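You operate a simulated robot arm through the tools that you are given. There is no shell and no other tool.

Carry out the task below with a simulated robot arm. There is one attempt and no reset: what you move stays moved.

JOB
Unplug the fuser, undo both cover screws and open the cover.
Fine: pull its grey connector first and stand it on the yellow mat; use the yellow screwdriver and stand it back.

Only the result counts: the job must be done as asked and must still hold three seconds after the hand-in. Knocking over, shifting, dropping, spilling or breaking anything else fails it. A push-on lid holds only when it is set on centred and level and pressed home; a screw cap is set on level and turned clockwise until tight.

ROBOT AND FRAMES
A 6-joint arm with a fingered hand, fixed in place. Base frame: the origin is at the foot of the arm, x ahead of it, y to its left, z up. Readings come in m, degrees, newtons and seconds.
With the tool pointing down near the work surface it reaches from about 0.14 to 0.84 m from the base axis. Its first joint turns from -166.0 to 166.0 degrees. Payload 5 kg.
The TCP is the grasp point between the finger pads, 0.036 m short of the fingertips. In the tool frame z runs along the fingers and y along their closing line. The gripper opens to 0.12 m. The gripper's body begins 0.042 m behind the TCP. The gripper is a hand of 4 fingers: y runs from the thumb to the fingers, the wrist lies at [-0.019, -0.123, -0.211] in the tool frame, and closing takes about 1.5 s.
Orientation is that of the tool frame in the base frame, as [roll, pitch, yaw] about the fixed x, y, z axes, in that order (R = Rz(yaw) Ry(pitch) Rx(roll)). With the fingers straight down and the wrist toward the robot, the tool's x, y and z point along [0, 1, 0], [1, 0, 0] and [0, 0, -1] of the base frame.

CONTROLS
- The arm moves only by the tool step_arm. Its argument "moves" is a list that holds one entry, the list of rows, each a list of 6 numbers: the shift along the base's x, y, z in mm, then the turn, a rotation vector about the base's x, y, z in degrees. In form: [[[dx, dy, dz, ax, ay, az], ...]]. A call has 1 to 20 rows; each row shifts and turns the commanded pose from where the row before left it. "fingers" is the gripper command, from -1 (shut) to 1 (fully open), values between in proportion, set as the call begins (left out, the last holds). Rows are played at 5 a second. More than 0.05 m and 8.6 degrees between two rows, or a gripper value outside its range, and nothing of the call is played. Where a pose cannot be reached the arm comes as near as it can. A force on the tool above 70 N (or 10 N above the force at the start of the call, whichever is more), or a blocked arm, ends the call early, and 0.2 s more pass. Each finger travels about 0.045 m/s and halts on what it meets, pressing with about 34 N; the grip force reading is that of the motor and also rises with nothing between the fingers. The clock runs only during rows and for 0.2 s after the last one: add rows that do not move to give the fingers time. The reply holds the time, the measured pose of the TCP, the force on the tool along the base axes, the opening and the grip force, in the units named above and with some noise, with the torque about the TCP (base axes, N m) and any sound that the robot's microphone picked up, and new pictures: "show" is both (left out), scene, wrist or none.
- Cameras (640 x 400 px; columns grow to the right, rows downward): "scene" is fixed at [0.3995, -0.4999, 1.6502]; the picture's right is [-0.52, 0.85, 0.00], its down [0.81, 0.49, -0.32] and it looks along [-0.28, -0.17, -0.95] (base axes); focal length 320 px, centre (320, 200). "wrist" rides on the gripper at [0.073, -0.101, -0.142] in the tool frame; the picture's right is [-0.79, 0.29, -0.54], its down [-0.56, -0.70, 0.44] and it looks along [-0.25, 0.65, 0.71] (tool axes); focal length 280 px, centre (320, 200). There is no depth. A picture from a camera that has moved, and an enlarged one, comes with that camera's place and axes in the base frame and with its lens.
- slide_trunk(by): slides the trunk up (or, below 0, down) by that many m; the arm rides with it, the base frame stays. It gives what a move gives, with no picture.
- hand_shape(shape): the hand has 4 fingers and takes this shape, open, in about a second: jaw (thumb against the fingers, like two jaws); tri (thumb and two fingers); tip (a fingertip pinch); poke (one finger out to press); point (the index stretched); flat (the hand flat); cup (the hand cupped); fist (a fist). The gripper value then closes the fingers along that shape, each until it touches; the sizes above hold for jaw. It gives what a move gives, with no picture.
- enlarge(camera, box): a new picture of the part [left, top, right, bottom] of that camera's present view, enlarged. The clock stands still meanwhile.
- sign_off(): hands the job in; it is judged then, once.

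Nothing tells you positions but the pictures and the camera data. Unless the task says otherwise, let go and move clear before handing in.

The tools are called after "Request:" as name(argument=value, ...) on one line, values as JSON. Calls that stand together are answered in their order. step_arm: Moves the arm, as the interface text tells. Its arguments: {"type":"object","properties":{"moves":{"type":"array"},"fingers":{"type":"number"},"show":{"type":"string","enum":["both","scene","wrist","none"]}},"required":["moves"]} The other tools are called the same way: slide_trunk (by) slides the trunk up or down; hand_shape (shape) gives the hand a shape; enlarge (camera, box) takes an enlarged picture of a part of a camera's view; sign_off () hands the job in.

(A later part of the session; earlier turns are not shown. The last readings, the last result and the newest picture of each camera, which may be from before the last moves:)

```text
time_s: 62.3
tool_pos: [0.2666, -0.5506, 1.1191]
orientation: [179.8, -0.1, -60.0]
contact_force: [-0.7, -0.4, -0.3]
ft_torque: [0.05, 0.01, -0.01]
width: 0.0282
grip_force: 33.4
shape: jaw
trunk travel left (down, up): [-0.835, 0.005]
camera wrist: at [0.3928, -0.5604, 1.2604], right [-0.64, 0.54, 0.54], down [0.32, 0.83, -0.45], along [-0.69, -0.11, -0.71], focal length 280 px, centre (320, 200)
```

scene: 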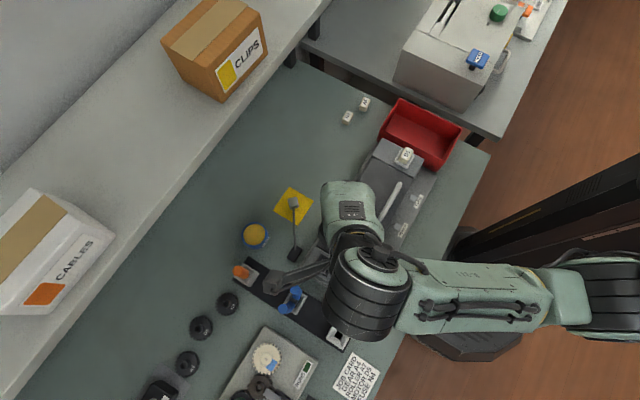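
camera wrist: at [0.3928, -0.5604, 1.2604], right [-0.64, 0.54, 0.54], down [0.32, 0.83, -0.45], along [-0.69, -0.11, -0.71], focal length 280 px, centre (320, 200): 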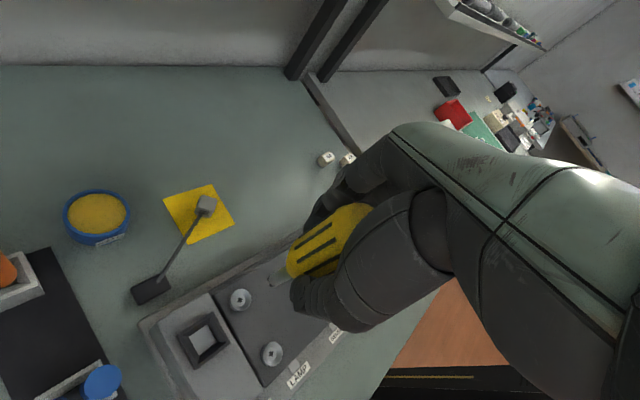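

Request:
enlarge(camera="wrist", box=[200, 220, 360, 380])

Request:
enlarge(camera="wrist", box=[210, 250, 310, 370])

```text
2.50 times, centred on (280, 300) of wrist
camera zoom: at [0.3928, -0.5604, 1.2604], right [-0.64, 0.54, 0.54], down [0.32, 0.83, -0.45], along [-0.69, -0.11, -0.71], focal length 701 px, centre (420, -50)
```

zoom: 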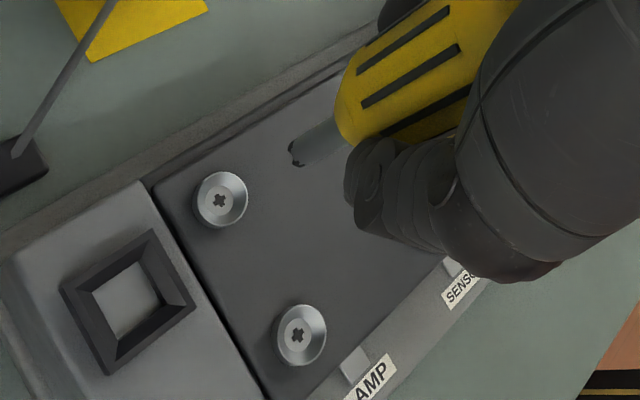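

```text
3.33 times, centred on (260, 310) of wrist
camera zoom: at [0.3928, -0.5604, 1.2604], right [-0.64, 0.54, 0.54], down [0.32, 0.83, -0.45], along [-0.69, -0.11, -0.71], focal length 935 px, centre (520, -167)
```

zoom: 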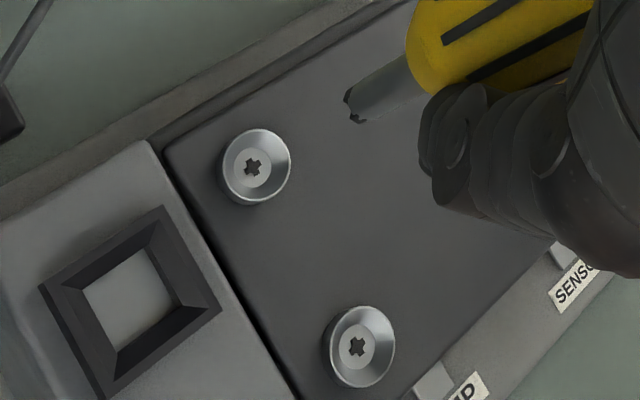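

Using this view, the screws are at about (0.268, -0.551) and (0.268, -0.483), and the driver tip is about 103 mm below the TCP. I'll turn to yaw −80 and lower the tip to about 15 mm above the first screw.

Request:
step_arm(moves=[[[0.7, 1.2, -15, 0, 0, -7], [0, 0, -20, 0, 0, -7], [0, 0, -20, 0, 0, -6], [0, 0, -5, 0, 0, 0], [0, 0, 0, 0, 0, 0]]], show="wrist")

Request:
enlarge(camera="wrist", box=[220, 230, 340, 350])

Request:
enlarge(camera="scene", box=[290, 160, 410, 280])

```text
time_s: 63.5
tool_pos: [0.2674, -0.5498, 1.0596]
orientation: [179.9, -0.1, -79.8]
contact_force: [-0.4, -0.1, -0.4]
ft_torque: [0.01, -0.04, -0.01]
width: 0.0282
grip_force: 34.0
shape: jaw
trunk travel left (down, up): [-0.835, 0.005]
camera wrist: at [0.382, -0.6005, 1.2009], right [-0.42, 0.73, 0.54], down [0.59, 0.67, -0.45], along [-0.69, 0.13, -0.71], focal length 280 px, centre (320, 200)
```

wrist: 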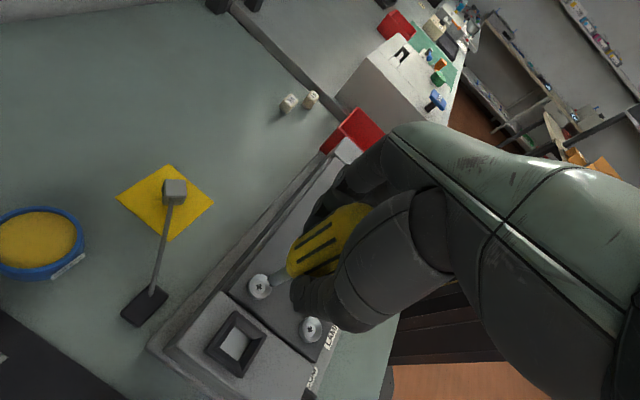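

```text
3.33 times, centred on (280, 290) of wrist
camera zoom: at [0.382, -0.6005, 1.2009], right [-0.42, 0.73, 0.54], down [0.59, 0.67, -0.45], along [-0.69, 0.13, -0.71], focal length 935 px, centre (453, -100)
```

zoom: 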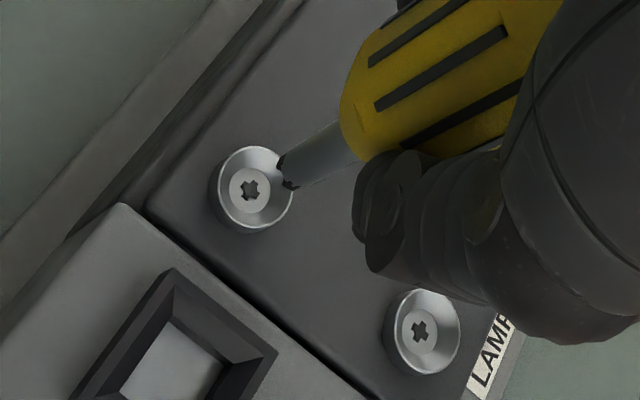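

```text
3.33 times, centred on (350, 220) of scene
camera zoom: at [0.3995, -0.4999, 1.6502], right [-0.52, 0.85, 0.0], down [0.81, 0.49, -0.32], along [-0.28, -0.17, -0.95], focal length 1068 px, centre (220, 133)
```

zoom: 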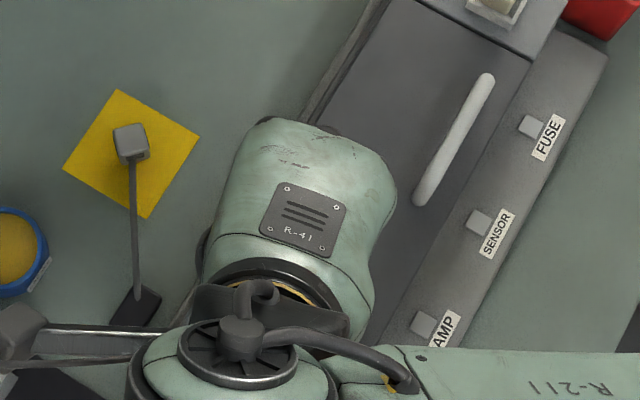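

The tip is close to the first screw and slightly off in the image. I'll make a small correction and lower another 11 mm so the parallax is small.

Request:
step_arm(moves=[[[1, -1.5, -6, 0, 0, 0], [0, 0, -5, 0, 0, 0], [0, 0, 0, 0, 0, 0]]], show="none")

Request:
enlarge(camera="wrist", box=[240, 230, 320, 310])

```text
time_s: 64.3
tool_pos: [0.2687, -0.5502, 1.0494]
orientation: [179.8, 0.0, -79.9]
contact_force: [-0.3, -0.3, -0.4]
ft_torque: [0.0, -0.03, 0.02]
width: 0.028
grip_force: 34.4
shape: jaw
trunk travel left (down, up): [-0.835, 0.005]
```

```text
5.00 times, centred on (280, 270) of wrist
camera zoom: at [0.3828, -0.6019, 1.1911], right [-0.42, 0.73, 0.54], down [0.59, 0.67, -0.45], along [-0.69, 0.13, -0.71], focal length 1402 px, centre (520, -150)
```

zoom: 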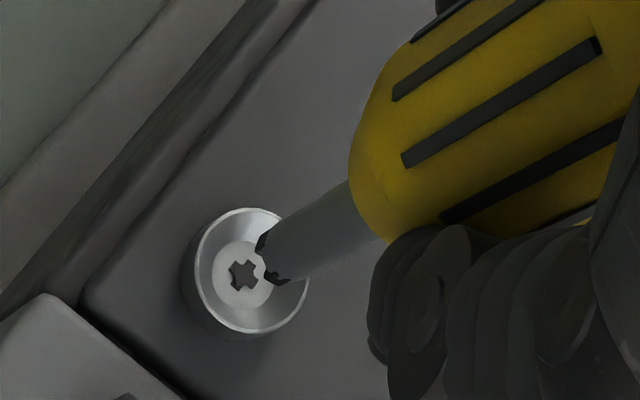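

Request:
step_arm(moves=[[[1, 0, -2, 0, 0, 0], [0, 0, -2, 0, 0, 0], [0, 0, 0, 0, 0, 0]]], show="none")

Request:
enlarge(camera="wrist", box=[240, 230, 320, 310])

```text
time_s: 65.1
tool_pos: [0.2693, -0.5503, 1.0437]
orientation: [179.8, -0.2, -79.9]
contact_force: [-0.6, 0.3, -1.0]
ft_torque: [0.02, 0.01, 0.02]
width: 0.028
grip_force: 34.3
shape: jaw
trunk travel left (down, up): [-0.835, 0.005]
```

```text
5.00 times, centred on (280, 270) of wrist
camera zoom: at [0.3839, -0.6016, 1.1863], right [-0.42, 0.73, 0.54], down [0.59, 0.67, -0.45], along [-0.69, 0.13, -0.71], focal length 1402 px, centre (520, -150)
```

zoom: 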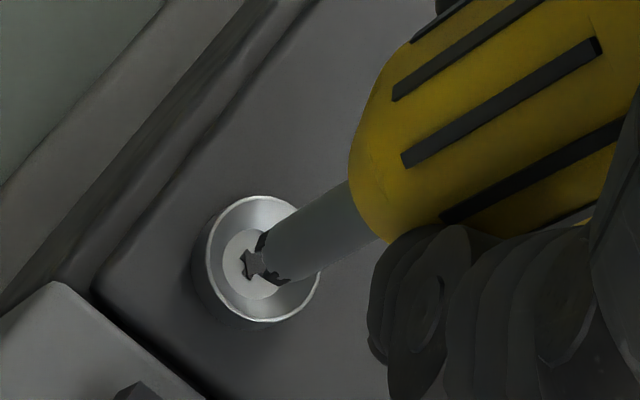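

The tip is nearly above the recess. I'll go 3 mm lower with a tiny correction.

Request:
step_arm(moves=[[[0.2, -0.6, -1.5, 0, 0, 0], [0, 0, -1.5, 0, 0, 0], [0, 0, 0, 0, 0, 0]]], show="none")

Request:
enlarge(camera="wrist", box=[240, 230, 320, 310])

```text
time_s: 65.9
tool_pos: [0.27, -0.5502, 1.0413]
orientation: [179.8, -0.1, -79.9]
contact_force: [0.6, -0.9, -2.0]
ft_torque: [-0.01, 0.0, 0.02]
width: 0.028
grip_force: 34.3
shape: jaw
trunk travel left (down, up): [-0.835, 0.005]
```

```text
5.00 times, centred on (280, 270) of wrist
camera zoom: at [0.3838, -0.6019, 1.1827], right [-0.42, 0.73, 0.54], down [0.59, 0.67, -0.45], along [-0.69, 0.13, -0.71], focal length 1402 px, centre (520, -150)
```

zoom: 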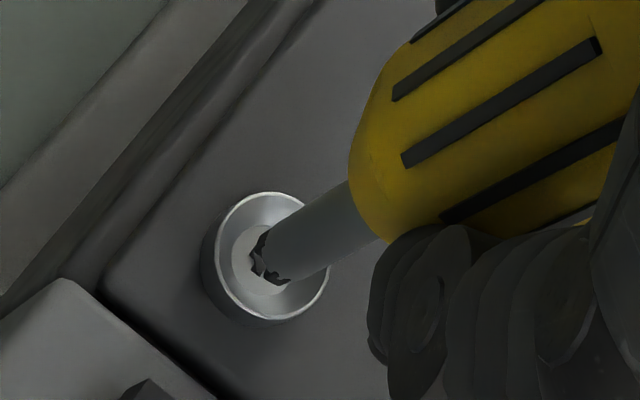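

Request:
step_arm(moves=[[[0, 0, -1.5, 0, 0, 0], [0, 0, -1, 0, 0, 0], [0, 0, 0, 0, 0, 0]]], show="none")

Request:
enlarge(camera="wrist", box=[240, 230, 320, 310])

```text
time_s: 66.7
tool_pos: [0.2701, -0.5506, 1.0382]
orientation: [179.9, -0.1, -79.9]
contact_force: [-0.1, 0.1, -0.7]
ft_torque: [0.0, 0.01, -0.01]
width: 0.0279
grip_force: 33.8
shape: jaw
trunk travel left (down, up): [-0.835, 0.005]
```

```text
5.00 times, centred on (280, 270) of wrist
camera zoom: at [0.3837, -0.6022, 1.1802], right [-0.42, 0.73, 0.54], down [0.59, 0.67, -0.45], along [-0.69, 0.13, -0.71], focal length 1402 px, centre (520, -150)
```

zoom: 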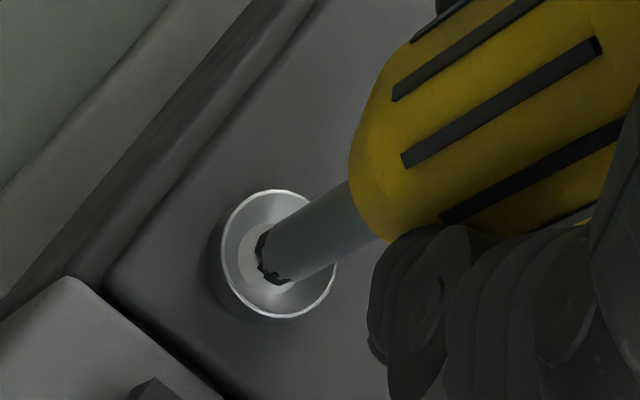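

Request:
step_arm(moves=[[[0, 0, -1, 0, 0, 0], [0, 0, -1, 0, 0, 0], [0, 0, 0, 0, 0, 0]]], show="none")

Request:
enlarge(camera="wrist", box=[240, 230, 320, 310])

```text
time_s: 67.5
tool_pos: [0.2702, -0.5495, 1.0354]
orientation: [179.9, 0.0, -80.0]
contact_force: [-0.1, -0.4, -0.6]
ft_torque: [-0.02, 0.03, 0.02]
width: 0.0282
grip_force: 33.9
shape: jaw
trunk travel left (down, up): [-0.835, 0.005]
```

```text
5.00 times, centred on (280, 270) of wrist
camera zoom: at [0.3844, -0.6021, 1.1787], right [-0.42, 0.73, 0.54], down [0.59, 0.67, -0.45], along [-0.69, 0.13, -0.71], focal length 1402 px, centre (520, -150)
```

zoom: 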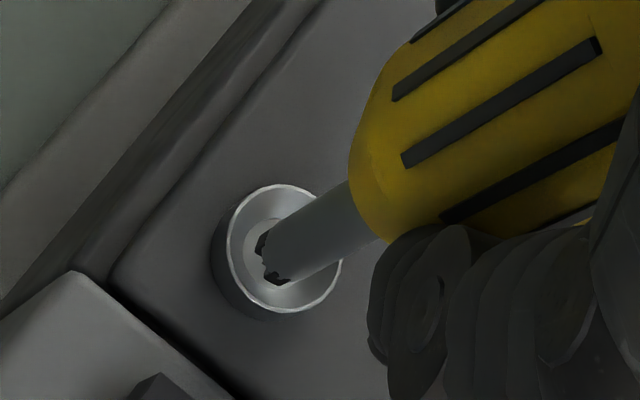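

Request:
step_arm(moves=[[[-1, 0.5, -1, 0, 0, 0], [0, 0, -1, 0, 0, 0], [0, 0, 0, 0, 0, 0]]], show="none")

Request:
enlarge(camera="wrist", box=[240, 230, 320, 310])

```text
time_s: 68.3
tool_pos: [0.269, -0.5492, 1.035]
orientation: [179.9, 0.0, -79.9]
contact_force: [-0.8, 0.2, -1.1]
ft_torque: [-0.02, 0.0, -0.04]
width: 0.0282
grip_force: 34.1
shape: jaw
trunk travel left (down, up): [-0.835, 0.005]
```

```text
5.00 times, centred on (280, 270) of wrist
camera zoom: at [0.383, -0.6022, 1.177], right [-0.42, 0.73, 0.54], down [0.59, 0.67, -0.45], along [-0.69, 0.13, -0.71], focal length 1402 px, centre (520, -150)
```

zoom: 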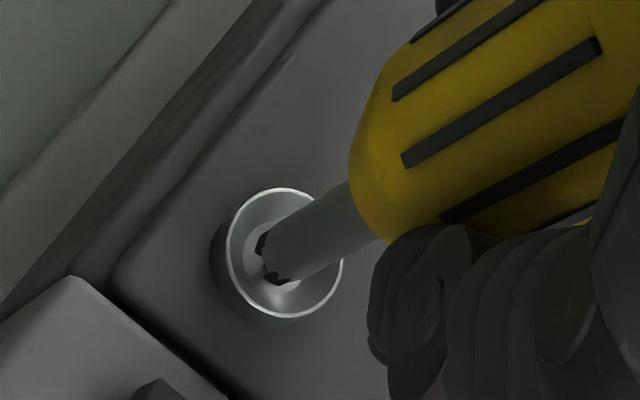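

Request:
step_arm(moves=[[[-0.5, 0, -1, 0, 0, 0], [0, 0, -1, 0, 0, 0], [0, 0, 0, 0, 0, 0]]], show="none")

Request:
enlarge(camera="wrist", box=[240, 230, 320, 310])

```text
time_s: 69.1
tool_pos: [0.2683, -0.5505, 1.0319]
orientation: [179.7, -0.1, -79.8]
contact_force: [0.3, 0.6, -0.8]
ft_torque: [0.01, 0.01, 0.0]
width: 0.0281
grip_force: 33.6
shape: jaw
trunk travel left (down, up): [-0.835, 0.005]
```

```text
5.00 times, centred on (280, 270) of wrist
camera zoom: at [0.3825, -0.6022, 1.1751], right [-0.42, 0.73, 0.54], down [0.59, 0.67, -0.45], along [-0.69, 0.13, -0.71], focal length 1402 px, centre (520, -150)
```

zoom: 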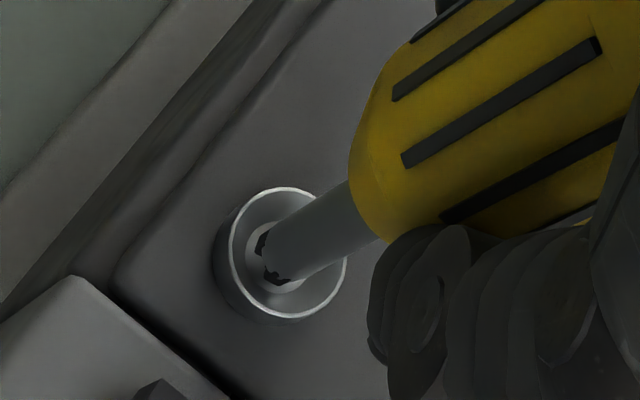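

Request:
step_arm(moves=[[[-0.5, 0, -1, 0, 0, 0], [0, 0, -1, 0, 0, 0], [0, 0, 0, 0, 0, 0]]], show="none")

Request:
enlarge(camera="wrist", box=[240, 230, 320, 310])

```text
time_s: 69.9
tool_pos: [0.267, -0.5499, 1.0313]
orientation: [179.8, -0.1, -79.8]
contact_force: [-1.2, -0.1, -1.7]
ft_torque: [0.02, 0.02, 0.0]
width: 0.0283
grip_force: 34.1
shape: jaw
trunk travel left (down, up): [-0.835, 0.005]
```

```text
5.00 times, centred on (280, 270) of wrist
camera zoom: at [0.3817, -0.6021, 1.173], right [-0.42, 0.73, 0.54], down [0.59, 0.67, -0.45], along [-0.69, 0.13, -0.71], focal length 1402 px, centre (520, -150)
```

zoom: 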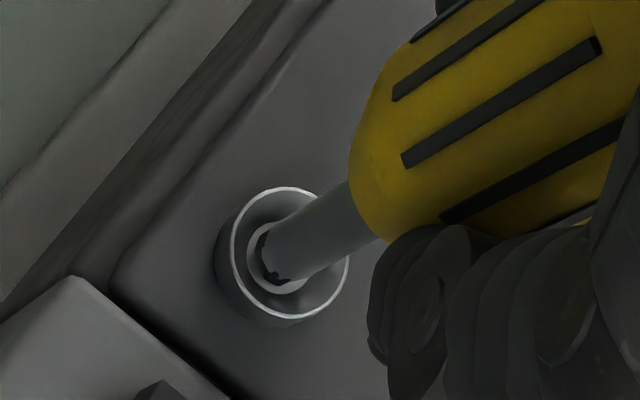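

Request:
step_arm(moves=[[[-0.7, 0.9, -1, 0, 0, 0], [0, 0, -1, 0, 0, 0], [0, 0, 0, 0, 0, 0]]], show="none")

Request:
enlarge(camera="wrist", box=[240, 230, 320, 310])

```text
time_s: 70.7
tool_pos: [0.2672, -0.5494, 1.0294]
orientation: [179.9, -0.2, -80.0]
contact_force: [1.0, -0.1, 6.6]
ft_torque: [-0.02, -0.05, 0.03]
width: 0.0283
grip_force: 33.8
shape: jaw
trunk travel left (down, up): [-0.835, 0.005]
```

```text
5.00 times, centred on (280, 270) of wrist
camera zoom: at [0.381, -0.6009, 1.1719], right [-0.42, 0.73, 0.54], down [0.59, 0.67, -0.45], along [-0.69, 0.13, -0.71], focal length 1402 px, centre (520, -150)
```

zoom: 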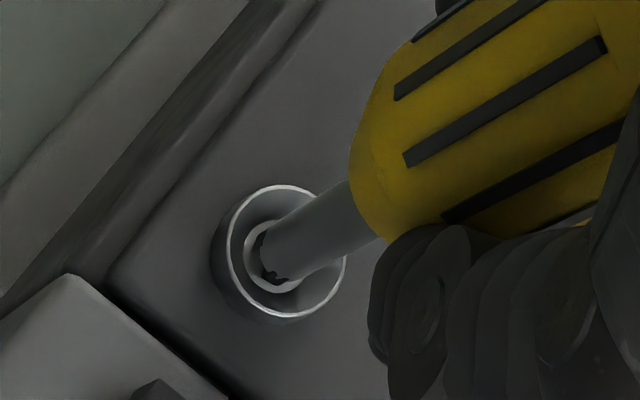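

The tip has touched the screw at about 6.6 N. I'll press slightly and start turning counter-clockwise, watching the torque.

Request:
step_arm(moves=[[[0, 0, -0.7, 0, 0, 0], [0, 0, 0, 0, 0, 5], [0, 0, 0, 0, 0, 5], [0, 0, 0, 0, 0, 5], [0, 0, 0, 0, 0, 5], [0, 0, 0, 0, 0, 0]]], show="none")

Request:
enlarge(camera="wrist", box=[240, 230, 320, 310])

```text
time_s: 72.1
tool_pos: [0.2671, -0.5484, 1.0289]
orientation: [179.7, -0.4, -59.9]
contact_force: [-0.8, -0.7, 14.3]
ft_torque: [-0.08, 0.08, -0.04]
width: 0.0288
grip_force: 33.6
shape: jaw
trunk travel left (down, up): [-0.835, 0.005]
```

```text
5.00 times, centred on (280, 270) of wrist
camera zoom: at [0.3923, -0.5579, 1.1712], right [-0.65, 0.54, 0.54], down [0.32, 0.83, -0.45], along [-0.69, -0.11, -0.71], focal length 1402 px, centre (520, -150)
```

zoom: 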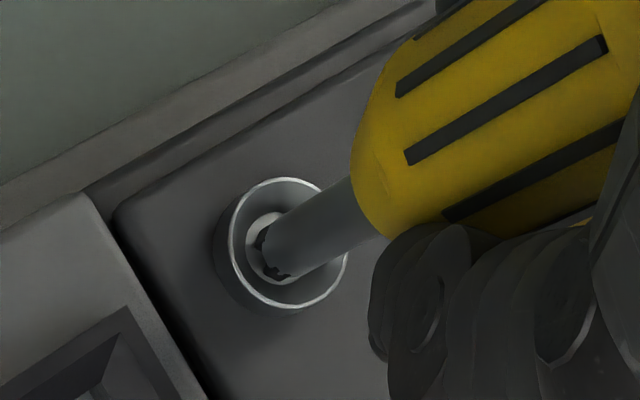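

Request:
enlarge(camera="wrist", box=[255, 235, 305, 275])

```text
10.00 times, centred on (280, 255) of wrist
camera zoom: at [0.3923, -0.5579, 1.1712], right [-0.65, 0.54, 0.54], down [0.32, 0.83, -0.45], along [-0.69, -0.11, -0.71], focal length 2804 px, centre (720, -350)
```

zoom: 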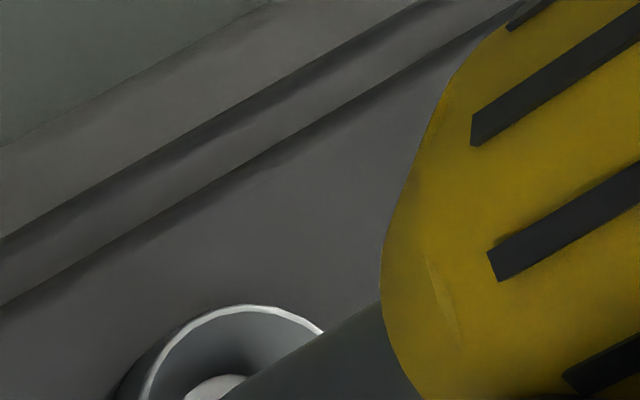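

Request:
enlarge(camera="wrist", box=[255, 262, 311, 302])

```text
10.00 times, centred on (283, 282) of wrist
camera zoom: at [0.3923, -0.5579, 1.1712], right [-0.65, 0.54, 0.54], down [0.32, 0.83, -0.45], along [-0.69, -0.11, -0.71], focal length 2804 px, centre (690, -620)
```

zoom: 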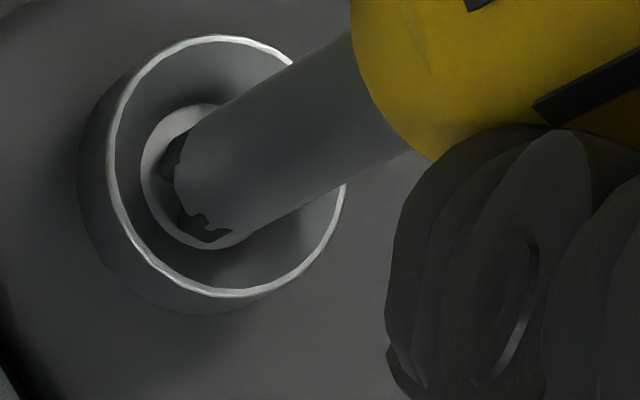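

The tip is within about 1 mm of the recess centre. I'll nudge it by that amount and keep turning under light pressure until the bit drops into the slot.

Request:
step_arm(moves=[[[0.3, -1.0, 0, 0, 0, 0], [0, 0, 0, 0, 0, 5], [0, 0, 0, 0, 0, 5], [0, 0, 0, 0, 0, 5], [0, 0, 0, 0, 0, 5], [0, 0, 0, 0, 0, 5], [0, 0, 0, 0, 0, 0]]], show="none")

Request:
enlarge(camera="wrist", box=[255, 262, 311, 302])

```text
time_s: 73.7
tool_pos: [0.2657, -0.5486, 1.0292]
orientation: [179.9, -0.3, -34.9]
contact_force: [-1.2, 0.0, 17.5]
ft_torque: [-0.08, 0.05, -0.06]
width: 0.0291
grip_force: 33.9
shape: jaw
trunk travel left (down, up): [-0.835, 0.005]
```

```text
10.00 times, centred on (283, 282) of wrist
camera zoom: at [0.3853, -0.5046, 1.171], right [-0.81, 0.22, 0.54], down [-0.06, 0.89, -0.45], along [-0.58, -0.4, -0.71], focal length 2804 px, centre (690, -620)
```

zoom: 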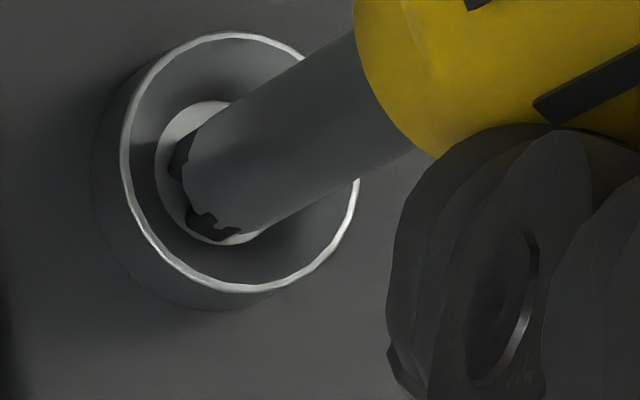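

The downward reaction rose slightly as I turned, which may mean the screw is lifting. I'll keep turning and watch the trend.

Request:
step_arm(moves=[[[0, 0, 0, 0, 0, 6], [0, 0, 0, 0, 0, 6], [0, 0, 0, 0, 0, 6], [0, 0, 0, 0, 0, 6], [0, 0, 0, 0, 0, 6], [0, 0, 0, 0, 0, 6], [0, 0, 0, 0, 0, 6], [0, 0, 0, 0, 0, 0]]], show="none")

Request:
enlarge(camera="wrist", box=[255, 262, 311, 302])

```text
time_s: 75.5
tool_pos: [0.2673, -0.5491, 1.0289]
orientation: [179.8, -0.2, 7.2]
contact_force: [-2.1, -1.3, 18.6]
ft_torque: [-0.09, 0.07, -0.02]
width: 0.0292
grip_force: 33.9
shape: jaw
trunk travel left (down, up): [-0.835, 0.005]
```

```text
10.00 times, centred on (283, 282) of wrist
camera zoom: at [0.3267, -0.4367, 1.171], right [-0.75, -0.38, 0.54], down [-0.64, 0.62, -0.45], along [-0.17, -0.68, -0.71], focal length 2804 px, centre (690, -620)
```

zoom: 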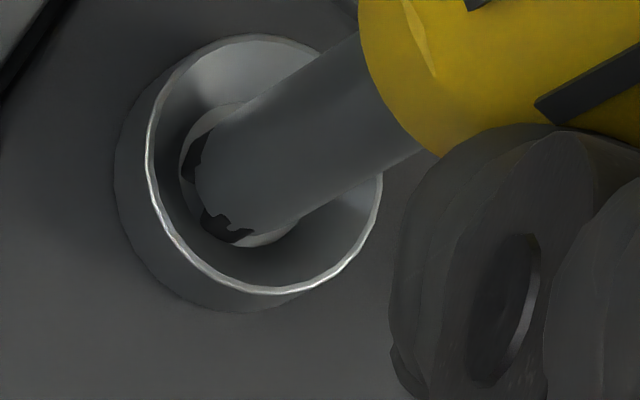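

I can't tell whether the screw turned, so I'll lift slightly and look at the slot.

Request:
step_arm(moves=[[[0, 0, 6, 0, 0, 0], [0, 0, 6, 0, 0, 0], [0, 0, 0, 0, 0, 0]]], show="none")

Request:
enlarge(camera="wrist", box=[245, 260, 305, 304])

Request:
enlarge(camera="wrist", box=[220, 240, 340, 320])

```text
time_s: 76.3
tool_pos: [0.2681, -0.5493, 1.0401]
orientation: [179.8, -0.2, 7.0]
contact_force: [-0.1, -0.2, -0.6]
ft_torque: [0.0, 0.02, 0.0]
width: 0.0291
grip_force: 34.0
shape: jaw
trunk travel left (down, up): [-0.835, 0.005]
```

```text
9.09 times, centred on (275, 282) of wrist
camera zoom: at [0.3285, -0.4382, 1.181], right [-0.75, -0.38, 0.54], down [-0.64, 0.62, -0.44], along [-0.17, -0.68, -0.71], focal length 2549 px, centre (729, -546)
```

zoom: 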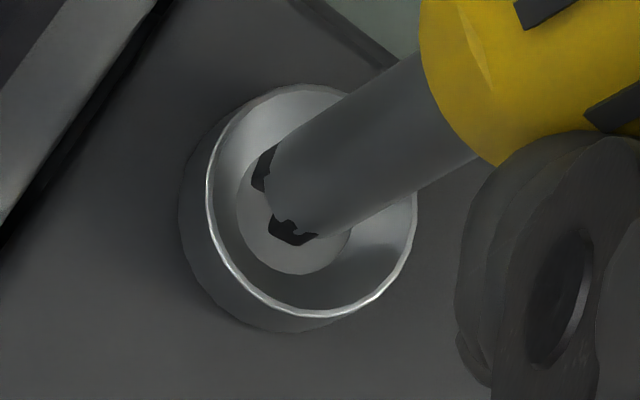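

```text
5.00 times, centred on (280, 280) of wrist
camera zoom: at [0.3285, -0.4382, 1.181], right [-0.75, -0.38, 0.54], down [-0.64, 0.62, -0.44], along [-0.17, -0.68, -0.71], focal length 1402 px, centre (520, -200)
```

zoom: 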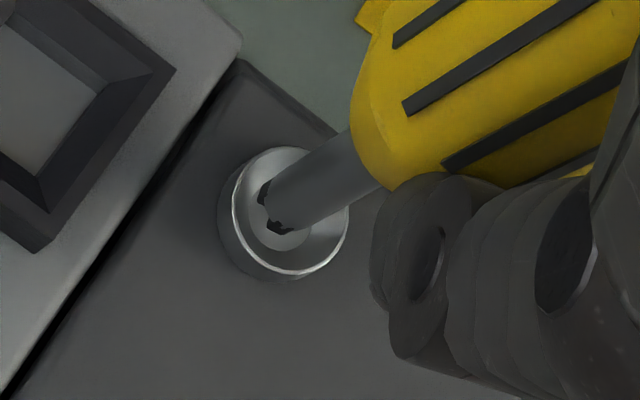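

Request:
step_arm(moves=[[[0, 0, 12, 0, 0, 0], [0, 0, 13, 0, 0, 0], [0, 0, 0, 0, 0, 0]]], show="none")

Request:
enlarge(camera="wrist", box=[230, 270, 290, 314])

Request:
enlarge(camera="wrist", box=[200, 240, 340, 340])

```text
time_s: 77.1
tool_pos: [0.2675, -0.5513, 1.0641]
orientation: [179.8, -0.1, 7.1]
contact_force: [0.3, 0.1, -1.0]
ft_torque: [0.0, 0.01, -0.01]
width: 0.0288
grip_force: 33.8
shape: jaw
trunk travel left (down, up): [-0.835, 0.005]
```

```text
9.09 times, centred on (260, 292) of wrist
camera zoom: at [0.3277, -0.4389, 1.2064], right [-0.75, -0.38, 0.54], down [-0.64, 0.62, -0.45], along [-0.17, -0.68, -0.71], focal length 2549 px, centre (866, -636)
```

zoom: 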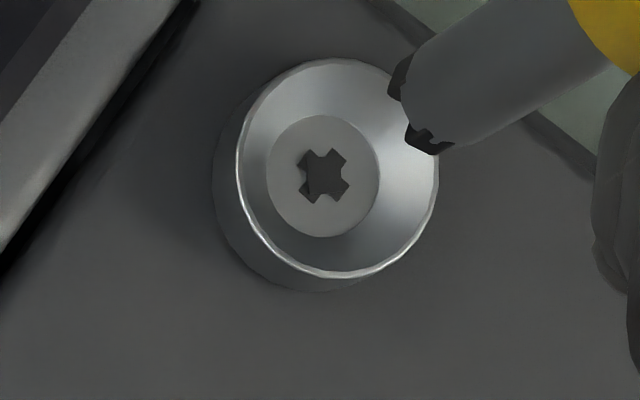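

```text
4.00 times, centred on (270, 290) of wrist
camera zoom: at [0.3277, -0.4389, 1.2064], right [-0.75, -0.38, 0.54], down [-0.64, 0.62, -0.45], along [-0.17, -0.68, -0.71], focal length 1122 px, centre (520, -160)
```

zoom: 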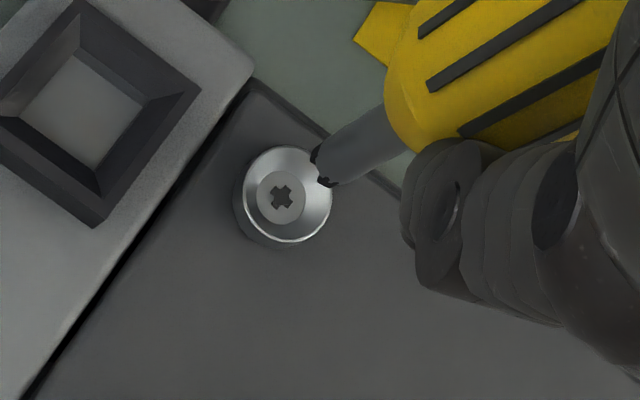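

The slot's orientation changed from about 22° to 77° in the base frame, so the bit engaged partway through and turned the screw about 55°. I also find the bit sits about 3.4 mm off the TCP along tool x, so I'll move the TCP on a small arc while turning. Now I rotate back 90° (the slot repeats every 90°) above the screw.

Request:
step_arm(moves=[[[0, 0, 0, 0, 0, -8.2], [0, 0, 0, 0, 0, -8.2], [0, 0, 0, 0, 0, -8.2], [0, 0, 0, 0, 0, -8.2], [0, 0, 0, 0, 0, -8.2], [0, 0, 0, 0, 0, -8.2], [0, 0, 0, 0, 0, -8.2], [0, 0, 0, 0, 0, -8.2], [0, 0, 0, 0, 0, -8.2], [0, 0, 0, 0, 0, -8.2], [0.5, 1.1, 0, 0, 0, -8.1], [0, 0, 0, 0, 0, 0]]], show="none")

Request:
enlarge(camera="wrist", box=[230, 265, 290, 309])

Request:
enlarge(camera="wrist", box=[220, 240, 340, 340])

```text
time_s: 79.7
tool_pos: [0.2681, -0.549, 1.0649]
orientation: [179.8, -0.1, -83.1]
contact_force: [0.3, -0.5, -1.3]
ft_torque: [0.0, 0.01, 0.01]
width: 0.0287
grip_force: 34.3
shape: jaw
trunk travel left (down, up): [-0.835, 0.005]
```

```text
9.09 times, centred on (260, 287) of wrist
camera zoom: at [0.379, -0.6071, 1.2074], right [-0.38, 0.75, 0.54], down [0.63, 0.64, -0.45], along [-0.68, 0.17, -0.71], focal length 2549 px, centre (866, -591)
```

zoom: 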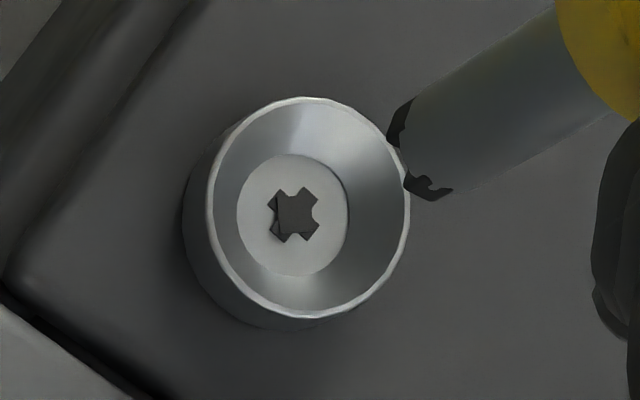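

```text
4.00 times, centred on (280, 290) of wrist
camera zoom: at [0.379, -0.6071, 1.2074], right [-0.38, 0.75, 0.54], down [0.63, 0.64, -0.45], along [-0.68, 0.17, -0.71], focal length 1122 px, centre (480, -160)
```

zoom: 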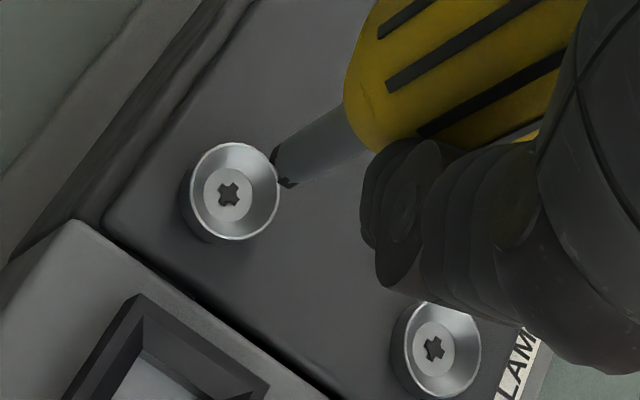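

Screw 1's slot now differs clearly from the untouched screw 2, so the driver works. I'll correct about 0.6 mm and go back down onto the slot.

Request:
step_arm(moves=[[[-0.6, -0.5, -12, 0, 0, 0], [0, 0, -12, 0, 0, 0], [0, 0, -7, 0, 0, 0], [0, 0, -3, 0, 0, 0], [0, 0, 0, 0, 0, 0]]], show="none")

Request:
enlarge(camera="wrist", box=[250, 260, 310, 304])

```text
time_s: 80.9
tool_pos: [0.2665, -0.5487, 1.0313]
orientation: [179.8, -0.1, -82.9]
contact_force: [0.4, 0.2, -1.4]
ft_torque: [-0.01, -0.02, 0.01]
width: 0.0288
grip_force: 33.9
shape: jaw
trunk travel left (down, up): [-0.835, 0.005]
```

```text
9.09 times, centred on (280, 282) of wrist
camera zoom: at [0.3782, -0.6078, 1.1731], right [-0.38, 0.75, 0.54], down [0.63, 0.64, -0.45], along [-0.68, 0.17, -0.71], focal length 2549 px, centre (684, -546)
```

zoom: 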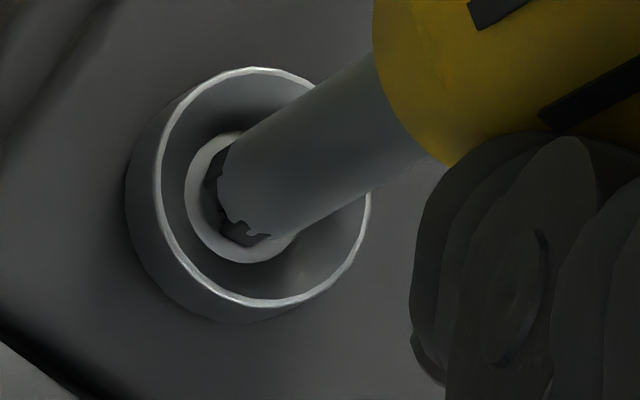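

It is well centred. I'll press to make contact and check the force.

Request:
step_arm(moves=[[[0, 0, -2, 0, 0, 0], [0, 0, -1, 0, 0, 0], [0, 0, 0, 0, 0, 0]]], show="none")

```text
time_s: 81.7
tool_pos: [0.2667, -0.5488, 1.0309]
orientation: [179.8, -0.3, -83.0]
contact_force: [-0.1, 0.1, 12.0]
ft_torque: [-0.04, 0.01, 0.01]
width: 0.0287
grip_force: 33.7
shape: jaw
trunk travel left (down, up): [-0.835, 0.005]
```

Contact is at 12 N. I'll turn 90° counter-clockwise, following the arc.

Request:
step_arm(moves=[[[-0.437, -0.083, 0, 0, 0, 7.5], [-0.423, -0.14, 0, 0, 0, 7.5], [-0.4, -0.193, 0, 0, 0, 7.5], [-0.372, -0.244, 0, 0, 0, 7.5], [-0.337, -0.29, 0, 0, 0, 7.5], [-0.296, -0.332, 0, 0, 0, 7.5], [-0.251, -0.367, 0, 0, 0, 7.5], [-0.2, -0.398, 0, 0, 0, 7.5], [-0.146, -0.419, 0, 0, 0, 7.5], [-0.091, -0.436, 0, 0, 0, 7.5], [-0.033, -0.443, 0, 0, 0, 7.5], [0.025, -0.444, 0, 0, 0, 7.5], [0, 0, 0, 0, 0, 0]]], show="none")

Request:
enlarge(camera="wrist", box=[250, 260, 310, 304])

```text
time_s: 84.5
tool_pos: [0.2633, -0.5507, 1.0297]
orientation: [179.6, -0.1, 7.0]
contact_force: [0.7, 1.2, 22.0]
ft_torque: [0.04, -0.05, -0.03]
width: 0.0292
grip_force: 33.8
shape: jaw
trunk travel left (down, up): [-0.835, 0.005]
```

```text
9.09 times, centred on (280, 282) of wrist
camera zoom: at [0.3246, -0.4394, 1.1716], right [-0.75, -0.38, 0.54], down [-0.64, 0.62, -0.45], along [-0.17, -0.68, -0.71], focal length 2549 px, centre (684, -546)
```

zoom: 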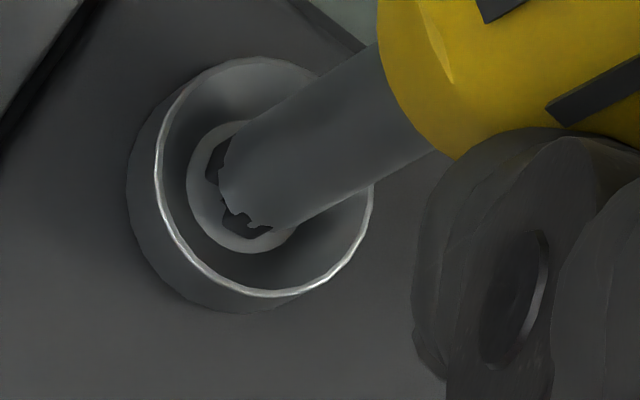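

Lateral force is small and the upward force rose to 22 N, consistent with the screw backing out. I'll turn another 90° while letting z rise slightly.

Request:
step_arm(moves=[[[0.083, -0.437, 0.15, 0, 0, 7.5], [0.14, -0.423, 0.15, 0, 0, 7.5], [0.193, -0.4, 0.15, 0, 0, 7.5], [0.244, -0.372, 0.1, 0, 0, 7.5], [0.29, -0.337, 0.1, 0, 0, 7.5], [0.332, -0.296, 0.1, 0, 0, 7.5], [0.367, -0.251, 0.1, 0, 0, 7.5], [0.398, -0.2, 0.1, 0, 0, 7.5], [0.419, -0.146, 0.1, 0, 0, 7.5], [0.436, -0.091, 0.1, 0, 0, 7.5], [0.443, -0.033, 0.1, 0, 0, 7.5], [0.444, 0.025, 0.1, 0, 0, 7.5], [0, 0, 0, 0, 0, 0]]], show="none")

Request:
enlarge(camera="wrist", box=[250, 260, 310, 304])

```text
time_s: 87.3
tool_pos: [0.2667, -0.5552, 1.0299]
orientation: [179.8, 0.1, 97.2]
contact_force: [-2.2, -1.0, 19.1]
ft_torque: [0.0, 0.13, -0.04]
width: 0.0296
grip_force: 34.0
shape: jaw
trunk travel left (down, up): [-0.835, 0.005]
```

```text
9.09 times, centred on (280, 282) of wrist
camera zoom: at [0.1583, -0.4932, 1.1725], right [0.38, -0.75, 0.54], down [-0.62, -0.64, -0.45], along [0.68, -0.17, -0.71], focal length 2549 px, centre (684, -546)
```

zoom: 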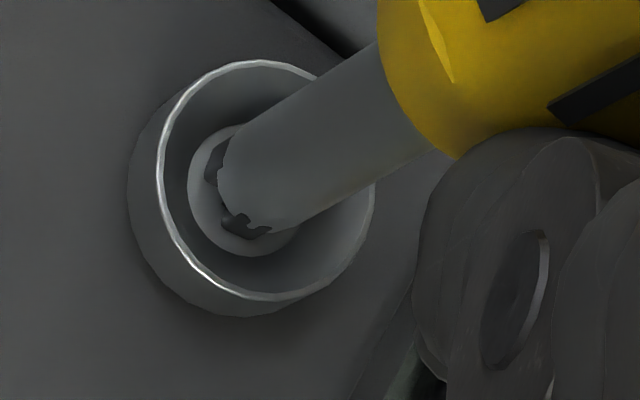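

Request:
step_arm(moves=[[[0, 0, 10, 0, 0, 0], [0, 0, 15, 0, 0, 0], [0, 0, 10, 0, 0, 0], [0, 0, 0, 0, 0, 0]]], show="none")

Request:
enlarge(camera="wrist", box=[230, 265, 290, 309])

Request:
enlarge(camera="wrist", box=[200, 200, 360, 340])

```text
time_s: 88.3
tool_pos: [0.2681, -0.556, 1.0633]
orientation: [179.9, -0.2, 97.0]
contact_force: [0.2, -0.5, -0.9]
ft_torque: [0.0, 0.04, 0.0]
width: 0.029
grip_force: 34.1
shape: jaw
trunk travel left (down, up): [-0.835, 0.005]
```

```text
9.09 times, centred on (260, 287) of wrist
camera zoom: at [0.1594, -0.4948, 1.206], right [0.38, -0.75, 0.54], down [-0.63, -0.64, -0.45], along [0.68, -0.17, -0.71], focal length 2549 px, centre (866, -591)
```

zoom: 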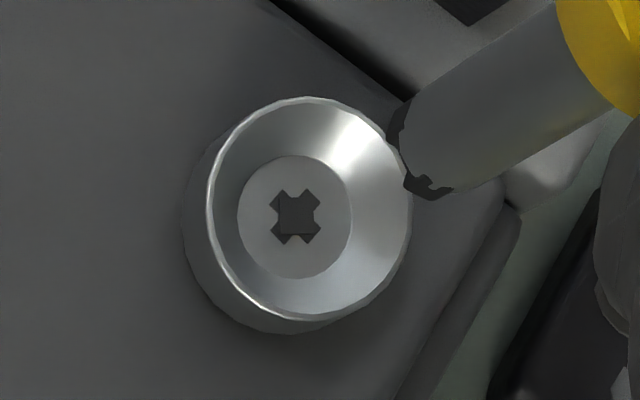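

```text
2.86 times, centred on (280, 270) of wrist
camera zoom: at [0.1594, -0.4948, 1.206], right [0.38, -0.75, 0.54], down [-0.63, -0.64, -0.45], along [0.68, -0.17, -0.71], focal length 801 px, centre (434, 0)
```

zoom: 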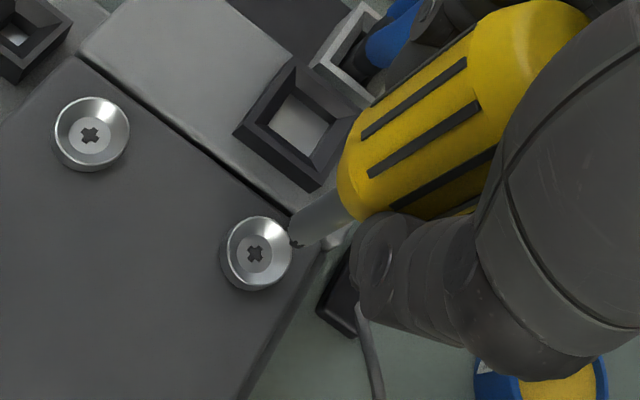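

The slot looks the same modulo 90°, as expected after a 180° turn. I'll rewind 180° in the air and make a 135° stroke, so a change will be visible.

Request:
step_arm(moves=[[[-0.04, 0.33, 0, 0, 0, -8.5], [-0.04, 0.33, 0, 0, 0, -8.5], [-0.04, 0.33, 0, 0, 0, -8.5], [-0.04, 0.33, 0, 0, 0, -8.5], [-0.04, 0.33, 0, 0, 0, -8.5], [-0.04, 0.33, 0, 0, 0, -8.5], [-0.04, 0.33, 0, 0, 0, -8.5], [-0.04, 0.33, 0, 0, 0, -8.5], [-0.04, 0.33, 0, 0, 0, -8.5], [-0.04, 0.33, 0, 0, 0, -8.5], [-0.04, 0.33, 0, 0, 0, -8.5], [-0.04, 0.33, 0, 0, 0, -8.5], [-0.04, 0.33, 0, 0, 0, -8.5], [-0.04, 0.33, 0, 0, 0, -8.5], [-0.04, 0.33, 0, 0, 0, -8.5], [-0.04, 0.33, 0, 0, 0, -8.5], [-0.04, 0.33, 0, 0, 0, -8.5], [-0.04, 0.33, 0, 0, 0, -8.5], [-0.04, 0.33, 0, 0, 0, -8.5], [-0.04, 0.33, 0, 0, 0, -8.5]]], show="none")

Request:
step_arm(moves=[[[-0.03, 0.15, 0, 0, 0, -8.5], [0, 0, 0, 0, 0, -1.5], [0, 0, 0, 0, 0, 0]]], show="none")

Request:
enlarge(camera="wrist", box=[230, 265, 290, 309])

```text
time_s: 92.5
tool_pos: [0.2693, -0.5501, 1.0635]
orientation: [179.8, -0.1, -73.2]
contact_force: [0.7, 0.0, -1.5]
ft_torque: [0.02, 0.02, 0.02]
width: 0.0289
grip_force: 34.4
shape: jaw
trunk travel left (down, up): [-0.835, 0.005]
```

```text
time_s: 93.3
tool_pos: [0.2679, -0.5502, 1.0647]
orientation: [179.8, -0.1, -83.1]
contact_force: [0.6, 0.9, -1.4]
ft_torque: [-0.01, 0.02, -0.02]
width: 0.029
grip_force: 33.9
shape: jaw
trunk travel left (down, up): [-0.835, 0.005]
```

```text
9.09 times, centred on (260, 287) of wrist
camera zoom: at [0.3793, -0.6074, 1.2067], right [-0.38, 0.75, 0.54], down [0.63, 0.64, -0.45], along [-0.68, 0.17, -0.71], focal length 2549 px, centre (866, -591)
```

zoom: 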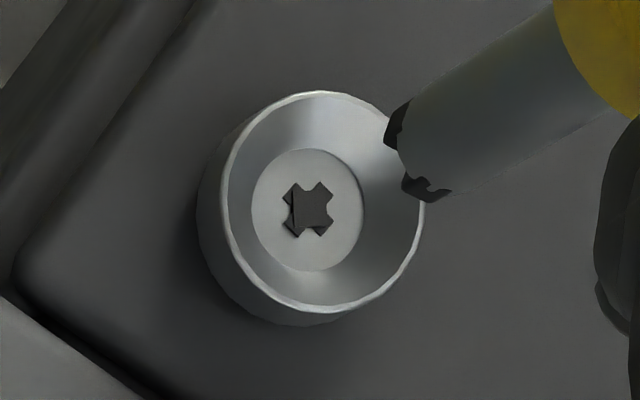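

I'll re-centre by about (-1.6, +0.9) mm and go back down onto the slot.

Request:
step_arm(moves=[[[-1.6, 0.9, -12, 0, 0, 0], [0, 0, -12, 0, 0, 0], [0, 0, -7, 0, 0, 0], [0, 0, -2, 0, 0, 0], [0, 0, 0, 0, 0, 0]]], show="none")

Request:
enlarge(camera="wrist", box=[250, 260, 310, 304])

```text
time_s: 94.5
tool_pos: [0.2667, -0.548, 1.0317]
orientation: [179.8, -0.2, -83.1]
contact_force: [1.7, 0.0, 6.6]
ft_torque: [-0.05, -0.06, 0.04]
width: 0.029
grip_force: 33.7
shape: jaw
trunk travel left (down, up): [-0.835, 0.005]
```

```text
9.09 times, centred on (280, 282) of wrist
camera zoom: at [0.3775, -0.6058, 1.1742], right [-0.38, 0.75, 0.54], down [0.63, 0.64, -0.45], along [-0.68, 0.17, -0.71], focal length 2549 px, centre (684, -546)
```

zoom: 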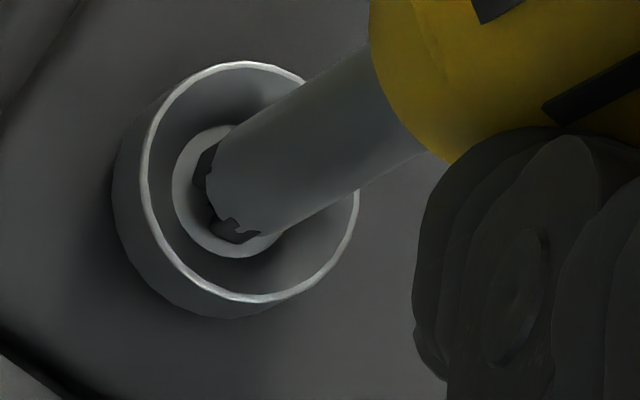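

Contact comes about 1 mm higher than at the start, so the screw is rising. I'll press and turn 135°.

Request:
step_arm(moves=[[[0, 0, -0.8, 0, 0, 0], [-0.437, -0.083, 0, 0, 0, 7.5], [-0.423, -0.14, 0, 0, 0, 7.5], [-0.4, -0.193, 0, 0, 0, 7.5], [-0.372, -0.244, 0, 0, 0, 7.5], [-0.337, -0.29, 0, 0, 0, 7.5], [-0.296, -0.332, 0, 0, 0, 7.5], [-0.251, -0.367, 0, 0, 0, 7.5], [-0.2, -0.398, 0, 0, 0, 7.5], [-0.146, -0.419, 0, 0, 0, 7.5], [-0.091, -0.436, 0, 0, 0, 7.5], [-0.033, -0.443, 0, 0, 0, 7.5], [0.025, -0.444, 0, 0, 0, 7.5], [0.083, -0.437, 0.1, 0, 0, 7.5], [0.14, -0.423, 0.1, 0, 0, 7.5], [0.193, -0.4, 0.1, 0, 0, 7.5], [0.244, -0.372, 0.1, 0, 0, 7.5], [0.29, -0.337, 0.1, 0, 0, 7.5], [0.332, -0.296, 0.1, 0, 0, 7.5], [0, 0, 0, 0, 0, 0]]], show="none")

Request:
enlarge(camera="wrist", box=[250, 260, 310, 304])

```text
time_s: 98.7
tool_pos: [0.2641, -0.5523, 1.031]
orientation: [179.6, 0.0, 52.0]
contact_force: [-1.7, -1.0, 16.5]
ft_torque: [0.02, 0.07, -0.26]
width: 0.0298
grip_force: 34.2
shape: jaw
trunk travel left (down, up): [-0.835, 0.005]
```

```text
9.09 times, centred on (280, 282) of wrist
camera zoom: at [0.2294, -0.4325, 1.1737], right [-0.26, -0.8, 0.54], down [-0.89, -0.01, -0.45], along [0.36, -0.6, -0.71], focal length 2549 px, centre (684, -546)
```

zoom: 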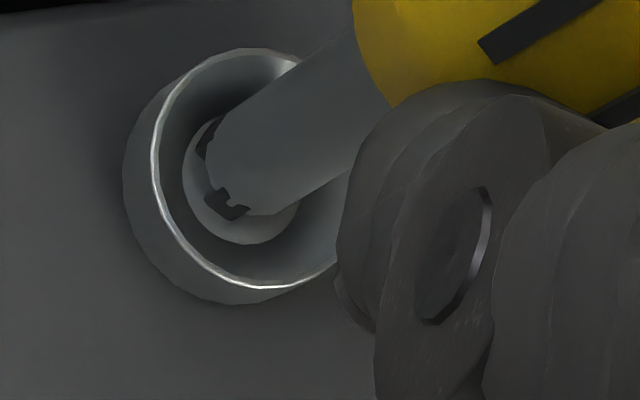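

The torque is now −0.26 N·m, so the bit is clearly engaged. I'll check the grip.

Request:
enlarge(camera="wrist", box=[200, 180, 420, 340])

```text
2.50 times, centred on (310, 260) of wrist
camera zoom: at [0.2294, -0.4325, 1.1737], right [-0.26, -0.8, 0.54], down [-0.89, -0.01, -0.45], along [0.36, -0.6, -0.71], focal length 701 px, centre (345, 50)
```

zoom: 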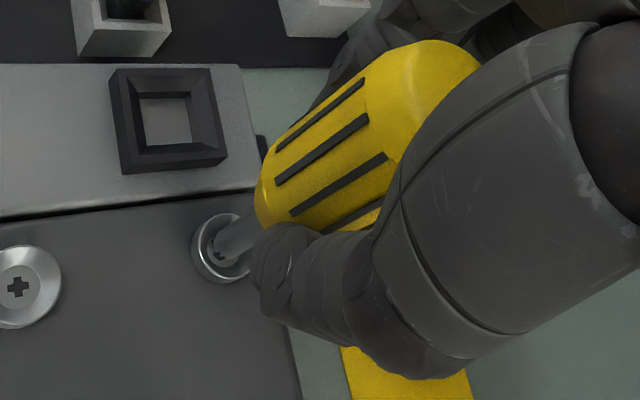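

Request:
step_arm(moves=[[[0, 0, 10, 0, 0, 0], [0, 0, 15, 0, 0, 0], [0, 0, 10, 0, 0, 0], [0, 0, 0, 0, 0, 0]]], show="none")

Request:
enlarge(camera="wrist", box=[230, 265, 290, 309])

Request:
enlarge(camera="wrist", box=[180, 200, 380, 340])

```text
time_s: 99.7
tool_pos: [0.2657, -0.5547, 1.065]
orientation: [179.9, -0.2, 52.0]
contact_force: [0.6, 0.0, -1.6]
ft_torque: [-0.02, 0.04, -0.02]
width: 0.029
grip_force: 34.8
shape: jaw
trunk travel left (down, up): [-0.835, 0.005]
```

```text
9.09 times, centred on (260, 287) of wrist
camera zoom: at [0.2316, -0.4339, 1.2073], right [-0.26, -0.8, 0.54], down [-0.9, -0.01, -0.45], along [0.36, -0.6, -0.71], focal length 2549 px, centre (866, -591)
```

zoom: 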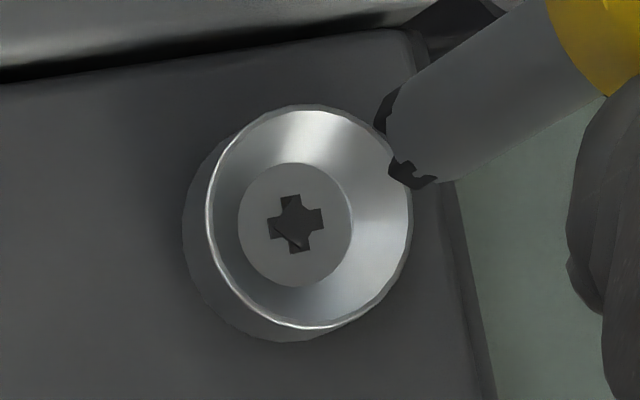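

```text
2.86 times, centred on (280, 270) of wrist
camera zoom: at [0.2316, -0.4339, 1.2073], right [-0.26, -0.8, 0.54], down [-0.9, -0.01, -0.45], along [0.36, -0.6, -0.71], focal length 801 px, centre (434, 0)
```

zoom: 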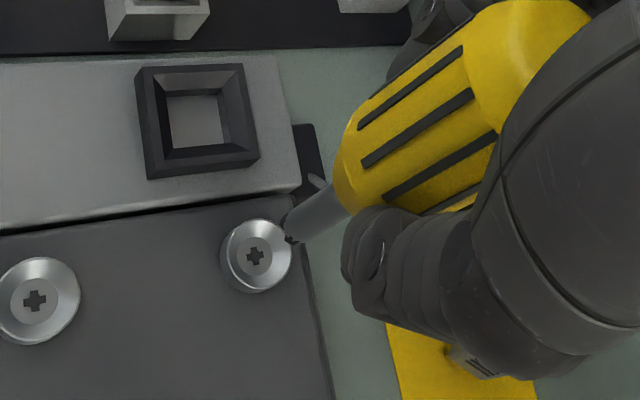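

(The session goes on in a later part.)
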